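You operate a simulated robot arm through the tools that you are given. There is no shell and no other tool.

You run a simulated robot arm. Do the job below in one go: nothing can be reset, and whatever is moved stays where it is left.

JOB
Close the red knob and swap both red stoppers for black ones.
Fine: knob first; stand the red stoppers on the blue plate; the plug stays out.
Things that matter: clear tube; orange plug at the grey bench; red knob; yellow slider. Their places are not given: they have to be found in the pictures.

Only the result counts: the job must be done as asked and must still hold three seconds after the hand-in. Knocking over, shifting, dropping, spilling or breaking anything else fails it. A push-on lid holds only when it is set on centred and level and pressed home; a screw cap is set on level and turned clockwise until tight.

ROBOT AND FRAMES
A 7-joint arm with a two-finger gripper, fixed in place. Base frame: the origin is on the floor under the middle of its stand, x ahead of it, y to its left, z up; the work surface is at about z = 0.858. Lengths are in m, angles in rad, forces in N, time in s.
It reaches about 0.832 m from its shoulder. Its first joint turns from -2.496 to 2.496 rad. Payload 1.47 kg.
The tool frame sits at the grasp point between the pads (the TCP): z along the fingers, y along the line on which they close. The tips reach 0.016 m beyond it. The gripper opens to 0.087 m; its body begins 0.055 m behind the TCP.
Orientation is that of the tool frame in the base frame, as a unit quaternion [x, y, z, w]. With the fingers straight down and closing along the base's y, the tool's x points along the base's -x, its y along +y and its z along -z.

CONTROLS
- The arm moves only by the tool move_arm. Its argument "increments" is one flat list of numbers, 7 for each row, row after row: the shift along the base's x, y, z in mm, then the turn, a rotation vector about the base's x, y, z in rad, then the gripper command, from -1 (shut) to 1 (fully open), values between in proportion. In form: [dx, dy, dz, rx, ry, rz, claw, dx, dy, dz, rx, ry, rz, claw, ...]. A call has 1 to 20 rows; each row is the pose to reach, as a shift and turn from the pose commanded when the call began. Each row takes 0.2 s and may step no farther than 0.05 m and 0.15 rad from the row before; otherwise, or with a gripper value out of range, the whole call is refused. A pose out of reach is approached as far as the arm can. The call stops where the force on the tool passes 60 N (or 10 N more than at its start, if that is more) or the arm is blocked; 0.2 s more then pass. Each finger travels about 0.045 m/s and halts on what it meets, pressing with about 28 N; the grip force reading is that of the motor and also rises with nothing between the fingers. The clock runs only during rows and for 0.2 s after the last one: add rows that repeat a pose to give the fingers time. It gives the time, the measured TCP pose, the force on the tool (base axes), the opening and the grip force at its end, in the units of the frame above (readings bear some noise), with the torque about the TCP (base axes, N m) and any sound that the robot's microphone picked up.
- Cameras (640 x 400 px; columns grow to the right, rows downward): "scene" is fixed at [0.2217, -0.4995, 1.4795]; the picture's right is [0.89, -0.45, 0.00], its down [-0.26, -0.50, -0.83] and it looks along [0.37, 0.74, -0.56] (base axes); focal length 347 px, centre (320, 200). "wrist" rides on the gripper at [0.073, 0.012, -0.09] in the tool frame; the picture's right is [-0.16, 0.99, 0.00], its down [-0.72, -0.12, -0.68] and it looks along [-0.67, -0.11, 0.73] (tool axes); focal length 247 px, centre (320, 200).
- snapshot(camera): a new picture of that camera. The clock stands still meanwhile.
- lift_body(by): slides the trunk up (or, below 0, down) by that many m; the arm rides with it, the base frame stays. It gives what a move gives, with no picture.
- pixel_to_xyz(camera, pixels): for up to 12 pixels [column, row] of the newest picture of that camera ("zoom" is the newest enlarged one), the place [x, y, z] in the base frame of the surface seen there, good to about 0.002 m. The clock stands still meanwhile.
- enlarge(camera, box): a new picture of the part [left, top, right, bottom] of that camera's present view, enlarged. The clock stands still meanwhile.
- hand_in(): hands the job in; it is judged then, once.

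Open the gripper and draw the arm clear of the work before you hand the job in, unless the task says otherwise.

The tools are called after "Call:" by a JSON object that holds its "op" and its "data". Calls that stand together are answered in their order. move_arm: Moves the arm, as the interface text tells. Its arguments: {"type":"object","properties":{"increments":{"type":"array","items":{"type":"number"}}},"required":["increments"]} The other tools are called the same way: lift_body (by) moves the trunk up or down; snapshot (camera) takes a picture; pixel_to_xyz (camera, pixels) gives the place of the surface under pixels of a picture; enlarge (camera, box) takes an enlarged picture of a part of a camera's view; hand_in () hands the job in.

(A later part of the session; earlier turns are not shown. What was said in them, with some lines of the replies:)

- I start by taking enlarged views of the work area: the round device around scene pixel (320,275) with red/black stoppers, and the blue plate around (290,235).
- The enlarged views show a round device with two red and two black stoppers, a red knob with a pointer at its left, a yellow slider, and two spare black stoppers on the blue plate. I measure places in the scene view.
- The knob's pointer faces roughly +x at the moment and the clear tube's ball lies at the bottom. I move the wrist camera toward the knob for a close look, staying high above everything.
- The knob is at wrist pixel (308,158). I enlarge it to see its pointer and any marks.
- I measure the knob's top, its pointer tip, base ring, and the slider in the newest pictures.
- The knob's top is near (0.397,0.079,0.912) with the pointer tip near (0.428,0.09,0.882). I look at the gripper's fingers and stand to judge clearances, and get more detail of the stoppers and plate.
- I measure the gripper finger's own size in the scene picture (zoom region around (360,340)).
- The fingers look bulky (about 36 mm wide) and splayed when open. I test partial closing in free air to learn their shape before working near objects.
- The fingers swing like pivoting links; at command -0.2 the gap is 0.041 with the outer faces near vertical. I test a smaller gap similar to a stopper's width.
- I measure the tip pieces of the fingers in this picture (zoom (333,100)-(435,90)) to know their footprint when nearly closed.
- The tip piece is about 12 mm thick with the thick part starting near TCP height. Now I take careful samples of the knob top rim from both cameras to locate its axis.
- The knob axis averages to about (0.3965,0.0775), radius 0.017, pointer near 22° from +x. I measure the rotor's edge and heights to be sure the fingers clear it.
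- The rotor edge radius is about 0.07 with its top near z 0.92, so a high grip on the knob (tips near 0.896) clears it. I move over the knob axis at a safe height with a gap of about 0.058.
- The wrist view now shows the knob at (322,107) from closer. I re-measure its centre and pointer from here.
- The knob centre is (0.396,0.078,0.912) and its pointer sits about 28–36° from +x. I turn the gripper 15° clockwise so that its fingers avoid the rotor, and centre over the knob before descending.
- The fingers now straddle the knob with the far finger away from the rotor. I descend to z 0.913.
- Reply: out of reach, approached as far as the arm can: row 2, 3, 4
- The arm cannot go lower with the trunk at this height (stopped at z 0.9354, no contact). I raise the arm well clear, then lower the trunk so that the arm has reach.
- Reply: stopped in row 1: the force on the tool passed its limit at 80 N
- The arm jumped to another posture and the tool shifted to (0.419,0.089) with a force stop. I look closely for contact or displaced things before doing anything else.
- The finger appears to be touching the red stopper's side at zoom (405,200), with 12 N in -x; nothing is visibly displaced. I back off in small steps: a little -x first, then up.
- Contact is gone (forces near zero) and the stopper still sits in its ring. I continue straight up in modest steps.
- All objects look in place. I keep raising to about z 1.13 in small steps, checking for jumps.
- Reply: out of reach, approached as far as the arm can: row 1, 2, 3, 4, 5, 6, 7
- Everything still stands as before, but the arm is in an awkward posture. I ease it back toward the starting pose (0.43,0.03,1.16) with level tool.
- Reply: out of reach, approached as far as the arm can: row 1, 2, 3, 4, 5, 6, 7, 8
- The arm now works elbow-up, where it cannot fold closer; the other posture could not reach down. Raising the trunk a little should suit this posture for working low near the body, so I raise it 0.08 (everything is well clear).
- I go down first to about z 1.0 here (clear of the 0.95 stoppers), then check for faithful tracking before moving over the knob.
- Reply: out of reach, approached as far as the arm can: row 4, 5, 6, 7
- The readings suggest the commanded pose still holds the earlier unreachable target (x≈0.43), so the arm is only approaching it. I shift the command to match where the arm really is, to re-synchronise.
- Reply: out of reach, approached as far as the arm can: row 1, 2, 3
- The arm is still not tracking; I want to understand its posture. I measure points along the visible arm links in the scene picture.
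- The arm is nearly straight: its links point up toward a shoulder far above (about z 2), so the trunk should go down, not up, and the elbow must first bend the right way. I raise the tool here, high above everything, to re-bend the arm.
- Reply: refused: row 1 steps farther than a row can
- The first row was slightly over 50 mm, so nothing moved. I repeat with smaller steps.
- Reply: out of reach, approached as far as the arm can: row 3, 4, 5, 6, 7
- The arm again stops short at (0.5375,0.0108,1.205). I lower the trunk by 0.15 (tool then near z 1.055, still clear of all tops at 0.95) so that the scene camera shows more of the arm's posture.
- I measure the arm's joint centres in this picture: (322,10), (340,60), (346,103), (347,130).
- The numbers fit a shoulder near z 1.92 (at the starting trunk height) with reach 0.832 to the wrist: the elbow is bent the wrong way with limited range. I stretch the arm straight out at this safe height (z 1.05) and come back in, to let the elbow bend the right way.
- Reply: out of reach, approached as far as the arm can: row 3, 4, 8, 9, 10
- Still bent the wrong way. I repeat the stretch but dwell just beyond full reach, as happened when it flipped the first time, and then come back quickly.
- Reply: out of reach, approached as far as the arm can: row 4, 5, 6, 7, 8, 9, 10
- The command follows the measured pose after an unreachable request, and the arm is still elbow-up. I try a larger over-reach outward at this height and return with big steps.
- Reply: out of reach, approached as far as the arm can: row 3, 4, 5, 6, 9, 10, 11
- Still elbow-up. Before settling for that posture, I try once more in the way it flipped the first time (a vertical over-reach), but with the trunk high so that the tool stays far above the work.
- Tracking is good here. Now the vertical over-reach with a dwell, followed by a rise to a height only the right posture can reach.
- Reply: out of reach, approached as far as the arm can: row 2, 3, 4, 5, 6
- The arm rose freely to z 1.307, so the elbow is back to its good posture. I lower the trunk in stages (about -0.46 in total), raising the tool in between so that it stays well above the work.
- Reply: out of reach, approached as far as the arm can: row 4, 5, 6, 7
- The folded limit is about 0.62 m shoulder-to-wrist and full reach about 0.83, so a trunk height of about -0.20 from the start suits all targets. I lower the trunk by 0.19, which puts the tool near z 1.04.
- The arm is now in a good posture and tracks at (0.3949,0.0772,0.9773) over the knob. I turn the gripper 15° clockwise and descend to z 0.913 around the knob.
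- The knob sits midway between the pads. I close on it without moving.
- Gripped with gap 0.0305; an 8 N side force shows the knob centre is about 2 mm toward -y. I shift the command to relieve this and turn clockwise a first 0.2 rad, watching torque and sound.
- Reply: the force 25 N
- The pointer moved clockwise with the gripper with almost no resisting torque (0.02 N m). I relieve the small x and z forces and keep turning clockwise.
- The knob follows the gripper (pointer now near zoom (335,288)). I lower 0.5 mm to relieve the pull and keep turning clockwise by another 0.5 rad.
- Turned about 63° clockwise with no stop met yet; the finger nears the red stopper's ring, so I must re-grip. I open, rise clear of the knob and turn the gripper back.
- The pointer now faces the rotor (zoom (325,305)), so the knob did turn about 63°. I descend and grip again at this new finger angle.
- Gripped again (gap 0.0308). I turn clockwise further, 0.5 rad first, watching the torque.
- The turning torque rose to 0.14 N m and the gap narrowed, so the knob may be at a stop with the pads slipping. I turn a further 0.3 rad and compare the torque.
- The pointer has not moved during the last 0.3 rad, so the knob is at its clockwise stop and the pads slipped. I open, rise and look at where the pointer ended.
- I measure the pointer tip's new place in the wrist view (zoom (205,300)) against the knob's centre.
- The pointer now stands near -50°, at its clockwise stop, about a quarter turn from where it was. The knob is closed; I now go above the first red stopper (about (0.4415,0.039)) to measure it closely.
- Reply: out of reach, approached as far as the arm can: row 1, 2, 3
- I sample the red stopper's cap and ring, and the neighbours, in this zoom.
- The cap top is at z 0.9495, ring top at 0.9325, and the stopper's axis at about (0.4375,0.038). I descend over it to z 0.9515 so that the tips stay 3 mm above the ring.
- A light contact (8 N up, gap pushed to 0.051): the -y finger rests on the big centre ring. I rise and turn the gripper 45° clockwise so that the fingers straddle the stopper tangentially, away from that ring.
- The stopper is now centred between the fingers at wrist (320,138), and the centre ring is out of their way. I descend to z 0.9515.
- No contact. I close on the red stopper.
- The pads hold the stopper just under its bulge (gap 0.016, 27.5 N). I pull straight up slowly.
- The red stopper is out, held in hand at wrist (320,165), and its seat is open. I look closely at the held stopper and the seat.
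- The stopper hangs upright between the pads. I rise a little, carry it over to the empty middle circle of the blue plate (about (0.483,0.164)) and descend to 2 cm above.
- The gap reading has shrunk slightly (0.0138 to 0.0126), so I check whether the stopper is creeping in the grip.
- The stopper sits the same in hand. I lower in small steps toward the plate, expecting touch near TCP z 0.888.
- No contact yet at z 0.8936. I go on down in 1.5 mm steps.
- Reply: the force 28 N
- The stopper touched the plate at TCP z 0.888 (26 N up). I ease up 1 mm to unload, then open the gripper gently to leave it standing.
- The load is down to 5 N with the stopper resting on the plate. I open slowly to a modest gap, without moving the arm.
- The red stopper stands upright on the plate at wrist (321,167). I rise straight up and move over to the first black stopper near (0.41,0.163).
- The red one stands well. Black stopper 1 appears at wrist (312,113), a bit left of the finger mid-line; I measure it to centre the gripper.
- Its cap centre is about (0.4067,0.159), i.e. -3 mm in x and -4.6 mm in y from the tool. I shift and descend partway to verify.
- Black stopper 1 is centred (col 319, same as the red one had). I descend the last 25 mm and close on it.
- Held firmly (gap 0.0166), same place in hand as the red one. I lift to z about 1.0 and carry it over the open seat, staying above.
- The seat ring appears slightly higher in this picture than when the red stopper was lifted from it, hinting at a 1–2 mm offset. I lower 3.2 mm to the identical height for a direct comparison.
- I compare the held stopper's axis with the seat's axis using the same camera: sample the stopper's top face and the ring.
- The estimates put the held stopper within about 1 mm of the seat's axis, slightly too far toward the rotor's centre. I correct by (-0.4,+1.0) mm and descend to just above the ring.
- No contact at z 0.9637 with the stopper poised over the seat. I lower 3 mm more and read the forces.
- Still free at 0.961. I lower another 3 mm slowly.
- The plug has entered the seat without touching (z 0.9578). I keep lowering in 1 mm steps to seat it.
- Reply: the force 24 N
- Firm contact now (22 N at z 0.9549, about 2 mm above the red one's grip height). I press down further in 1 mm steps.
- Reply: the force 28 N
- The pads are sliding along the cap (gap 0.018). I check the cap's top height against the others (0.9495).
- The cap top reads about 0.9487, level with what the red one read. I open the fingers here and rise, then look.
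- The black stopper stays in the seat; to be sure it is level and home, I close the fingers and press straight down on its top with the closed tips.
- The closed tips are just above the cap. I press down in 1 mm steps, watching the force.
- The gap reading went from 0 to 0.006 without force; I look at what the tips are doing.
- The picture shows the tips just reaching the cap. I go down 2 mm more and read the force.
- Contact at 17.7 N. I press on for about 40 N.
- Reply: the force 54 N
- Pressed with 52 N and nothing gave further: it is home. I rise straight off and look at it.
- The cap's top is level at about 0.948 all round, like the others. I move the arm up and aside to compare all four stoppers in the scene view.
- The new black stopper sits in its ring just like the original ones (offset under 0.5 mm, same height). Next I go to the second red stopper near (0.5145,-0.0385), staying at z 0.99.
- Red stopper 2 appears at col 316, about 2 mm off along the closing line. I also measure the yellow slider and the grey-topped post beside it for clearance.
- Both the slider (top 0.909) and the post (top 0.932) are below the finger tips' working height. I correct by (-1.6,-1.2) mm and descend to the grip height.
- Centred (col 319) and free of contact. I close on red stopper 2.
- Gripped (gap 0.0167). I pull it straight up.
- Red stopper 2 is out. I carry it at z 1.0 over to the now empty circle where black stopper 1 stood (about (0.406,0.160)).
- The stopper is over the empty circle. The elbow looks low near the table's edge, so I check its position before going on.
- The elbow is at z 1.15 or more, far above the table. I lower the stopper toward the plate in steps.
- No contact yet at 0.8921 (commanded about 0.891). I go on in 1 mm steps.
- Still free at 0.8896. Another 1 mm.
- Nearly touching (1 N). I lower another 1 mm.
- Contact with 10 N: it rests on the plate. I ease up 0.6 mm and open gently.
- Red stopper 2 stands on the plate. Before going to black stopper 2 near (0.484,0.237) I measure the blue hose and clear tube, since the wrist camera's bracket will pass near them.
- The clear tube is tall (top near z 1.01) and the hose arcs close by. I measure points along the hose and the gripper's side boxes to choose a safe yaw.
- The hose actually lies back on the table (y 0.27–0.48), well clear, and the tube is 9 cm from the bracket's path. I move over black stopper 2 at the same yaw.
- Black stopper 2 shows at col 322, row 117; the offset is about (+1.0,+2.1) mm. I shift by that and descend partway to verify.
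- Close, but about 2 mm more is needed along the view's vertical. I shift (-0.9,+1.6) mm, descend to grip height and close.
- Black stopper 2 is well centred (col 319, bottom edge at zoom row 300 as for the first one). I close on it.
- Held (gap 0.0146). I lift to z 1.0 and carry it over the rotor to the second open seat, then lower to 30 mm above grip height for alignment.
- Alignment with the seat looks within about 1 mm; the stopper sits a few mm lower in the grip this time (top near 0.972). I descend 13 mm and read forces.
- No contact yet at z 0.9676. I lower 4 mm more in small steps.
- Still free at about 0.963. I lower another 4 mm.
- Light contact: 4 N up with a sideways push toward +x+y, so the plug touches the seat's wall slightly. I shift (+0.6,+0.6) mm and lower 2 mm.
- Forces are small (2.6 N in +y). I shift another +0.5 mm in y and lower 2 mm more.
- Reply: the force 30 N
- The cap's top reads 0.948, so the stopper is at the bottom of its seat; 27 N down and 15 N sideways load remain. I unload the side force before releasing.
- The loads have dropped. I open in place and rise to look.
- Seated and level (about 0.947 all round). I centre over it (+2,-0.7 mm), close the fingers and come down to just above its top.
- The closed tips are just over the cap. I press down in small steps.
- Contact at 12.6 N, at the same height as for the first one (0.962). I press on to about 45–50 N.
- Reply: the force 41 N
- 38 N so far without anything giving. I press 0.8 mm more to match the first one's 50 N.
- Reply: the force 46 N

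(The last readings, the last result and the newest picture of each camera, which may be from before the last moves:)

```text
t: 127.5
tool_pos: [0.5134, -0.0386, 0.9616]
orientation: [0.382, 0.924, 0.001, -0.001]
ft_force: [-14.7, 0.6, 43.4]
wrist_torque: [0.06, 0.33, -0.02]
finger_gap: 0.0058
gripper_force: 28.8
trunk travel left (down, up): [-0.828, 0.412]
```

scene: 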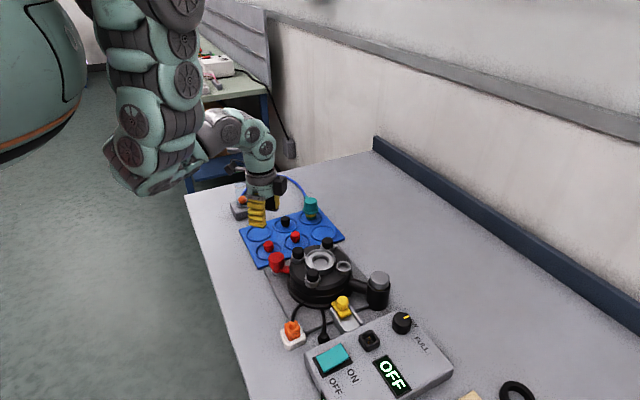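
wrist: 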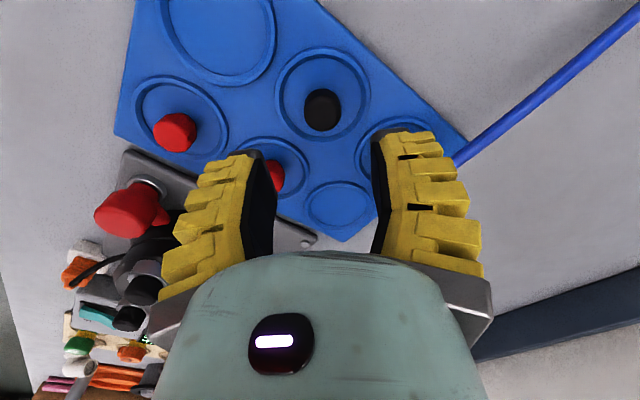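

It is home (43 N, no movement, same height as the first). I rise straight up, reopen and back the arm away to view everything.

Call:
{"op": "move_arm", "data": {"increments": [0, 0, 4, 0, 0, 0, -1, 0, 0, 14, 0, 0, 0, -1, 0, 0, 35, 0, 0, 0, -1, 0, 0, 50, 0, 0, 0, 0.0, 0, 0, 55, 0, 0, 0, 0.0, 0, 0, 55, 0, 0, 0, 0.0]}}

Call:
{"op": "snapshot", "data": {"camera": "wrist"}}

Call:
{"op": "enlarge", "data": {"camera": "scene", "box": [285, 235, 365, 290]}}

Call:
{"op": "snapshot", "data": {"camera": "scene"}}

```text
t: 128.9
tool_pos: [0.5127, -0.0383, 1.0137]
orientation: [0.38, 0.925, 0.0, -0.001]
ft_force: [-0.3, -0.1, -0.2]
wrist_torque: [0.01, 0.0, 0.03]
finger_gap: 0.0494
gripper_force: 4.0
trunk travel left (down, up): [-0.828, 0.412]
```

```text
taken
```

wrist: 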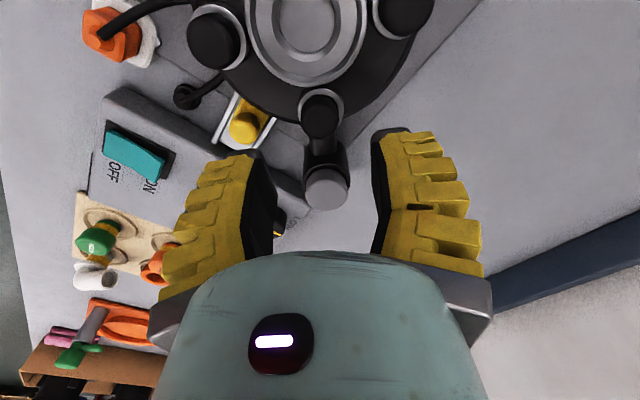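

```text
7.27 times, centred on (325, 262) of scene
```

zoom: 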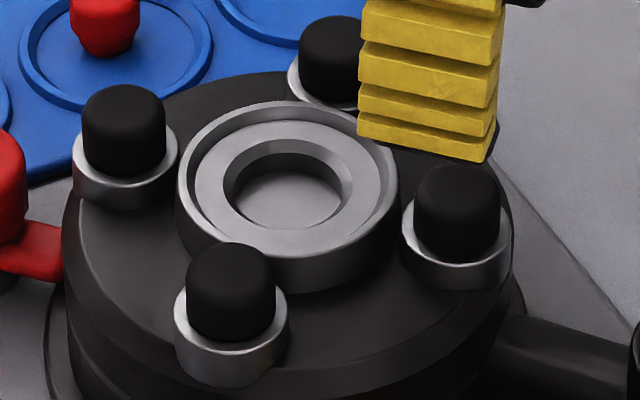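

```text
taken
```

scene: 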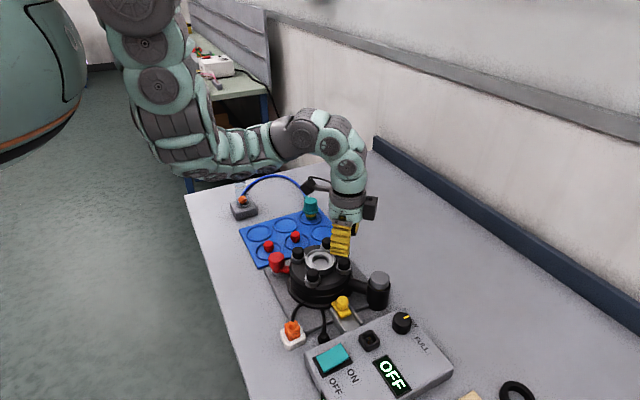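

All four seats now hold black stoppers. I check black stopper 2 for level and seating against an original one at high zoom.

Call:
{"op": "enlarge", "data": {"camera": "scene", "box": [328, 245, 358, 280]}}

Call:
{"op": "pixel_to_xyz", "data": {"camera": "zoom", "pixels": [[320, 120], [290, 130], [350, 130], [320, 100], [320, 150], [280, 150], [365, 150], [260, 230], [400, 230], [330, 270]]}}

Call:
{"op": "enlarge", "data": {"camera": "wrist", "box": [270, 60, 370, 160]}}

Call:
{"op": "pixel_to_xyz", "data": {"camera": "zoom", "pixels": [[320, 220], [320, 250], [320, 280], [280, 240], [360, 240], [320, 190], [300, 270], [340, 270], [320, 130], [260, 180], [380, 180]]}}

```text
11.43 times, centred on (343, 262) of scene
```

zoom: 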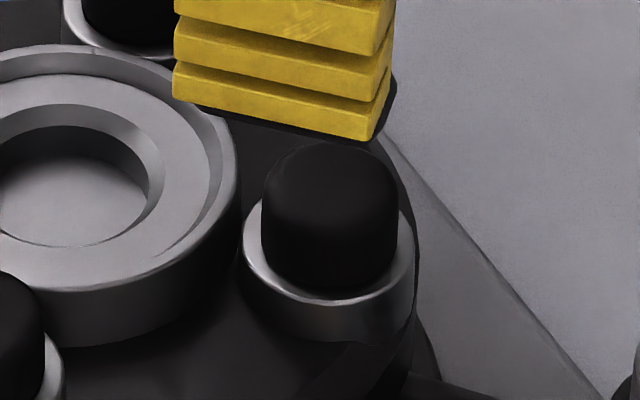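

```text
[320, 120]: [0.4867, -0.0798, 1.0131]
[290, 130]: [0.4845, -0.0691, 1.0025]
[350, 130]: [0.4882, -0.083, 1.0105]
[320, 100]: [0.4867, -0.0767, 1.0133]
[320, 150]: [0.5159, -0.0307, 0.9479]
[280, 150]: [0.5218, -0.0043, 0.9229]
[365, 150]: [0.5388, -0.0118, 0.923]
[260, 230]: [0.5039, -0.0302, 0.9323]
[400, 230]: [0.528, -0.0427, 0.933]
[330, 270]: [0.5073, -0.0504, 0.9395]
```

```text
4.00 times, centred on (320, 110) of wrist
```

zoom: 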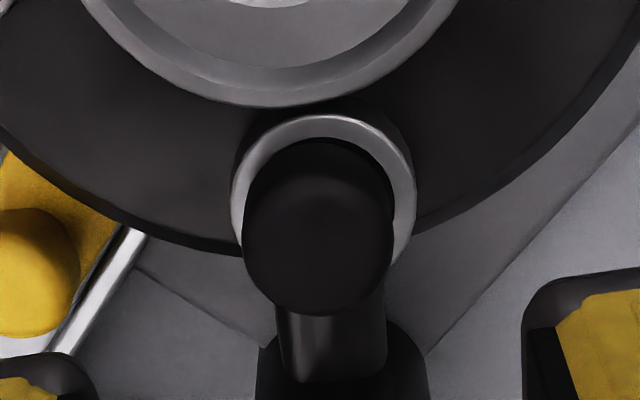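

```text
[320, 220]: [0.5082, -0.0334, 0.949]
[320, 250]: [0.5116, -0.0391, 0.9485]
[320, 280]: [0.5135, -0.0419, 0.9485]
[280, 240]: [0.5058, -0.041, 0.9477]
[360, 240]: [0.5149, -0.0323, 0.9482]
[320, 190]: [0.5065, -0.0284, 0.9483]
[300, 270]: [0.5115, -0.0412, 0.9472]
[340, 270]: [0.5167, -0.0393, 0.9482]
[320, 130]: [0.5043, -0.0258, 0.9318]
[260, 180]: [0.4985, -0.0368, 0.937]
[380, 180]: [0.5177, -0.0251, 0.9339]
```

Black stopper 2's top is level at about 0.948. I compare with the two original black stoppers' tops in the same wrist picture.

Call:
{"op": "pixel_to_xyz", "data": {"camera": "wrist", "pixels": [[213, 40], [218, 48], [208, 35], [215, 55], [402, 12], [408, 8], [400, 20], [320, 118], [320, 122]]}}

Call:
{"op": "enlarge", "data": {"camera": "wrist", "box": [170, 0, 270, 90]}}

```text
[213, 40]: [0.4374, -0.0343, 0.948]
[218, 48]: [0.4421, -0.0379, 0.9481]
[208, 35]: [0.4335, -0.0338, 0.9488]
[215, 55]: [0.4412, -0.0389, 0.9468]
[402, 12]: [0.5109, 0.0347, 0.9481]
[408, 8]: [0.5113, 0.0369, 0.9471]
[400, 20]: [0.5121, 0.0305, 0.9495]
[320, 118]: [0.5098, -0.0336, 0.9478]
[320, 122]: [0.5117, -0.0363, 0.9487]
```

```text
4.44 times, centred on (220, 45) of wrist
```

zoom: 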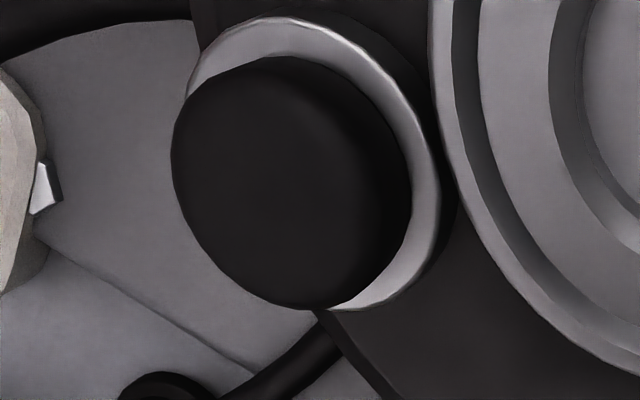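

All four tops agree at 0.948, so the new stoppers are as home as the originals. I now draw the arm clear by raising the trunk, and then inspect everything.

Call:
{"op": "lift_body", "data": {"by": 0.18}}

Call:
{"op": "snapshot", "data": {"camera": "scene"}}

Call:
{"op": "enlarge", "data": {"camera": "scene", "box": [220, 170, 380, 295]}}

Call:
{"op": "enlarge", "data": {"camera": "scene", "box": [280, 230, 370, 295]}}

Call:
{"op": "enlarge", "data": {"camera": "scene", "box": [240, 215, 320, 285]}}

```text
t: 130.9
tool_pos: [0.5121, -0.038, 1.1938]
orientation: [0.382, 0.924, 0.002, -0.002]
ft_force: [-0.1, 0.5, -0.3]
wrist_torque: [0.05, 0.03, -0.01]
finger_gap: 0.0492
gripper_force: 4.0
trunk travel left (down, up): [-1.008, 0.232]
```

```text
taken
```

scene: 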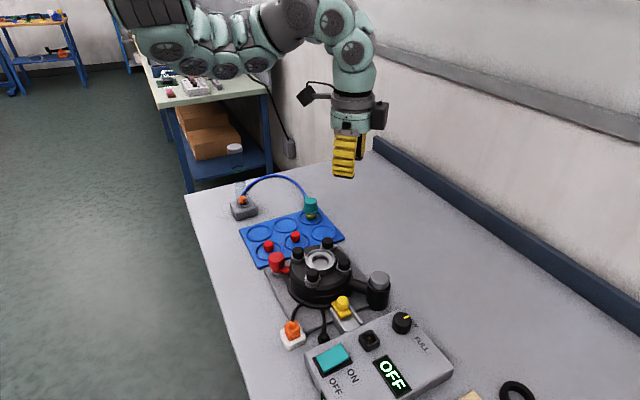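

```text
3.20 times, centred on (300, 232) of scene
```

zoom: 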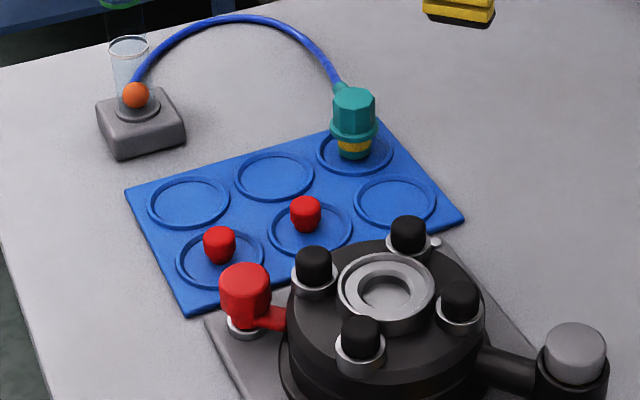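

```text
6.15 times, centred on (325, 262) of scene
```

zoom: 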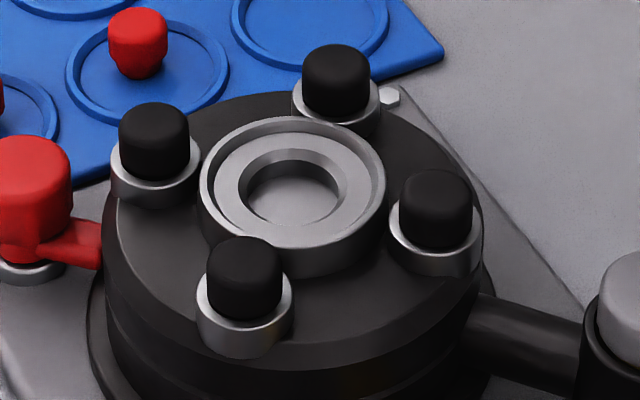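

```text
5.71 times, centred on (280, 250) of scene
```

zoom: 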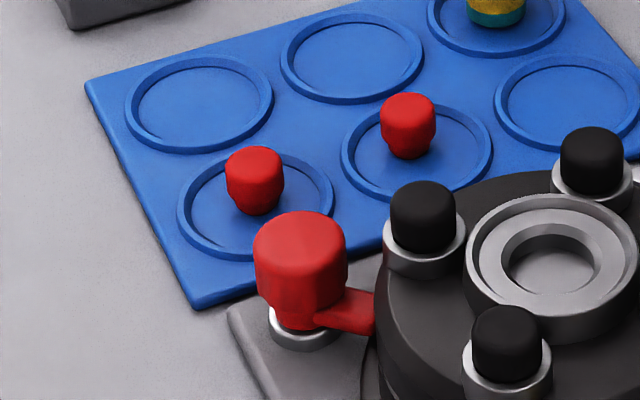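

Both red stoppers stand on the blue plate, all four seats hold black stoppers, the knob's pointer is at its clockwise stop, and the orange plug, slider and tube are untouched. I open the gripper fully, up here, and let a couple of seconds pass.

Call:
{"op": "move_arm", "data": {"increments": [0, 0, 0, 0, 0, 0, 1, 0, 0, 0, 0, 0, 0, 1, 0, 0, 0, 0, 0, 0, 1, 0, 0, 0, 0, 0, 0, 1, 0, 0, 0, 0, 0, 0, 1, 0, 0, 0, 0, 0, 0, 1, 0, 0, 0, 0, 0, 0, 1, 0, 0, 0, 0, 0, 0, 1, 0, 0, 0, 0, 0, 0, 1, 0, 0, 0, 0, 0, 0, 1, 0, 0, 0, 0, 0, 0, 1, 0, 0, 0, 0, 0, 0, 1]}}

Call:
{"op": "enlarge", "data": {"camera": "scene", "box": [240, 215, 370, 345]}}

Call:
{"op": "enlarge", "data": {"camera": "scene", "box": [255, 240, 315, 278]}}

```text
t: 133.5
tool_pos: [0.5127, -0.0382, 1.194]
orientation: [0.381, 0.925, 0.001, -0.001]
ft_force: [1.4, 0.2, 0.0]
wrist_torque: [0.04, -0.02, 0.0]
finger_gap: 0.0868
gripper_force: 0.0
trunk travel left (down, up): [-1.008, 0.232]
```

```text
3.08 times, centred on (305, 280) of scene
```

zoom: 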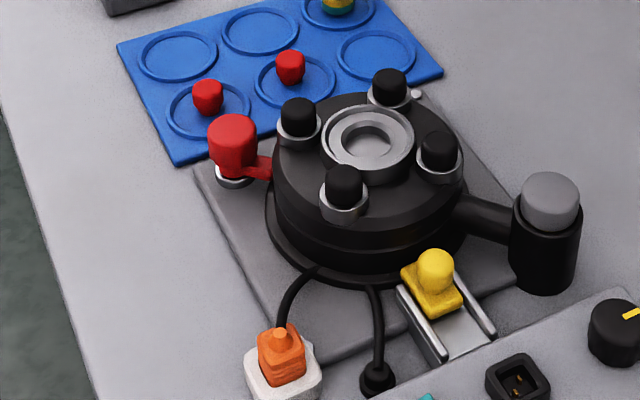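

```text
10.53 times, centred on (285, 259) of scene
```

zoom: 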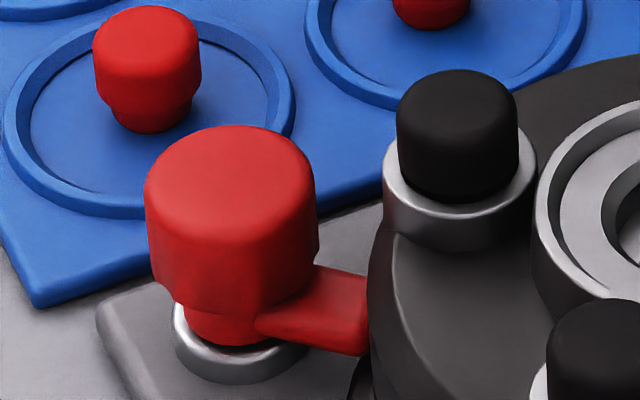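

Everything is steady: the new black stopper sits exactly where the red one did, the knob's pointer is unchanged at its stop, and the gripper is open and clear at z 1.19. I hand the job in.

Call:
{"op": "hand_in", "data": {}}

```text
The job is handed in.
```

I finished the job as asked and handed it in. The judging result hasn't come back.

- **Red knob:** I did this first. I turned it clockwise until it stopped, about 70°, and checked that more turning no longer moved it. It carries no open/closed markings, so I took clockwise as closed.
- **Stoppers:** Both red stoppers are out and stand upright on the blue plate. Black ones are in their seats, pressed in with about 43–52 N. Their tops are level and at the same height as the two black stoppers that were already there.
- **Plug and other items:** The orange plug is still out, and the yellow slider and clear tube look untouched. The gripper is open and raised clear of the work.

**Brushed stopper:** Early on, the arm jumped to another posture, and a finger most likely brushed the first red stopper; the move stopped itself at about 80 N. Nothing looked displaced afterwards. I lowered the trunk, and the arm worked normally after that.
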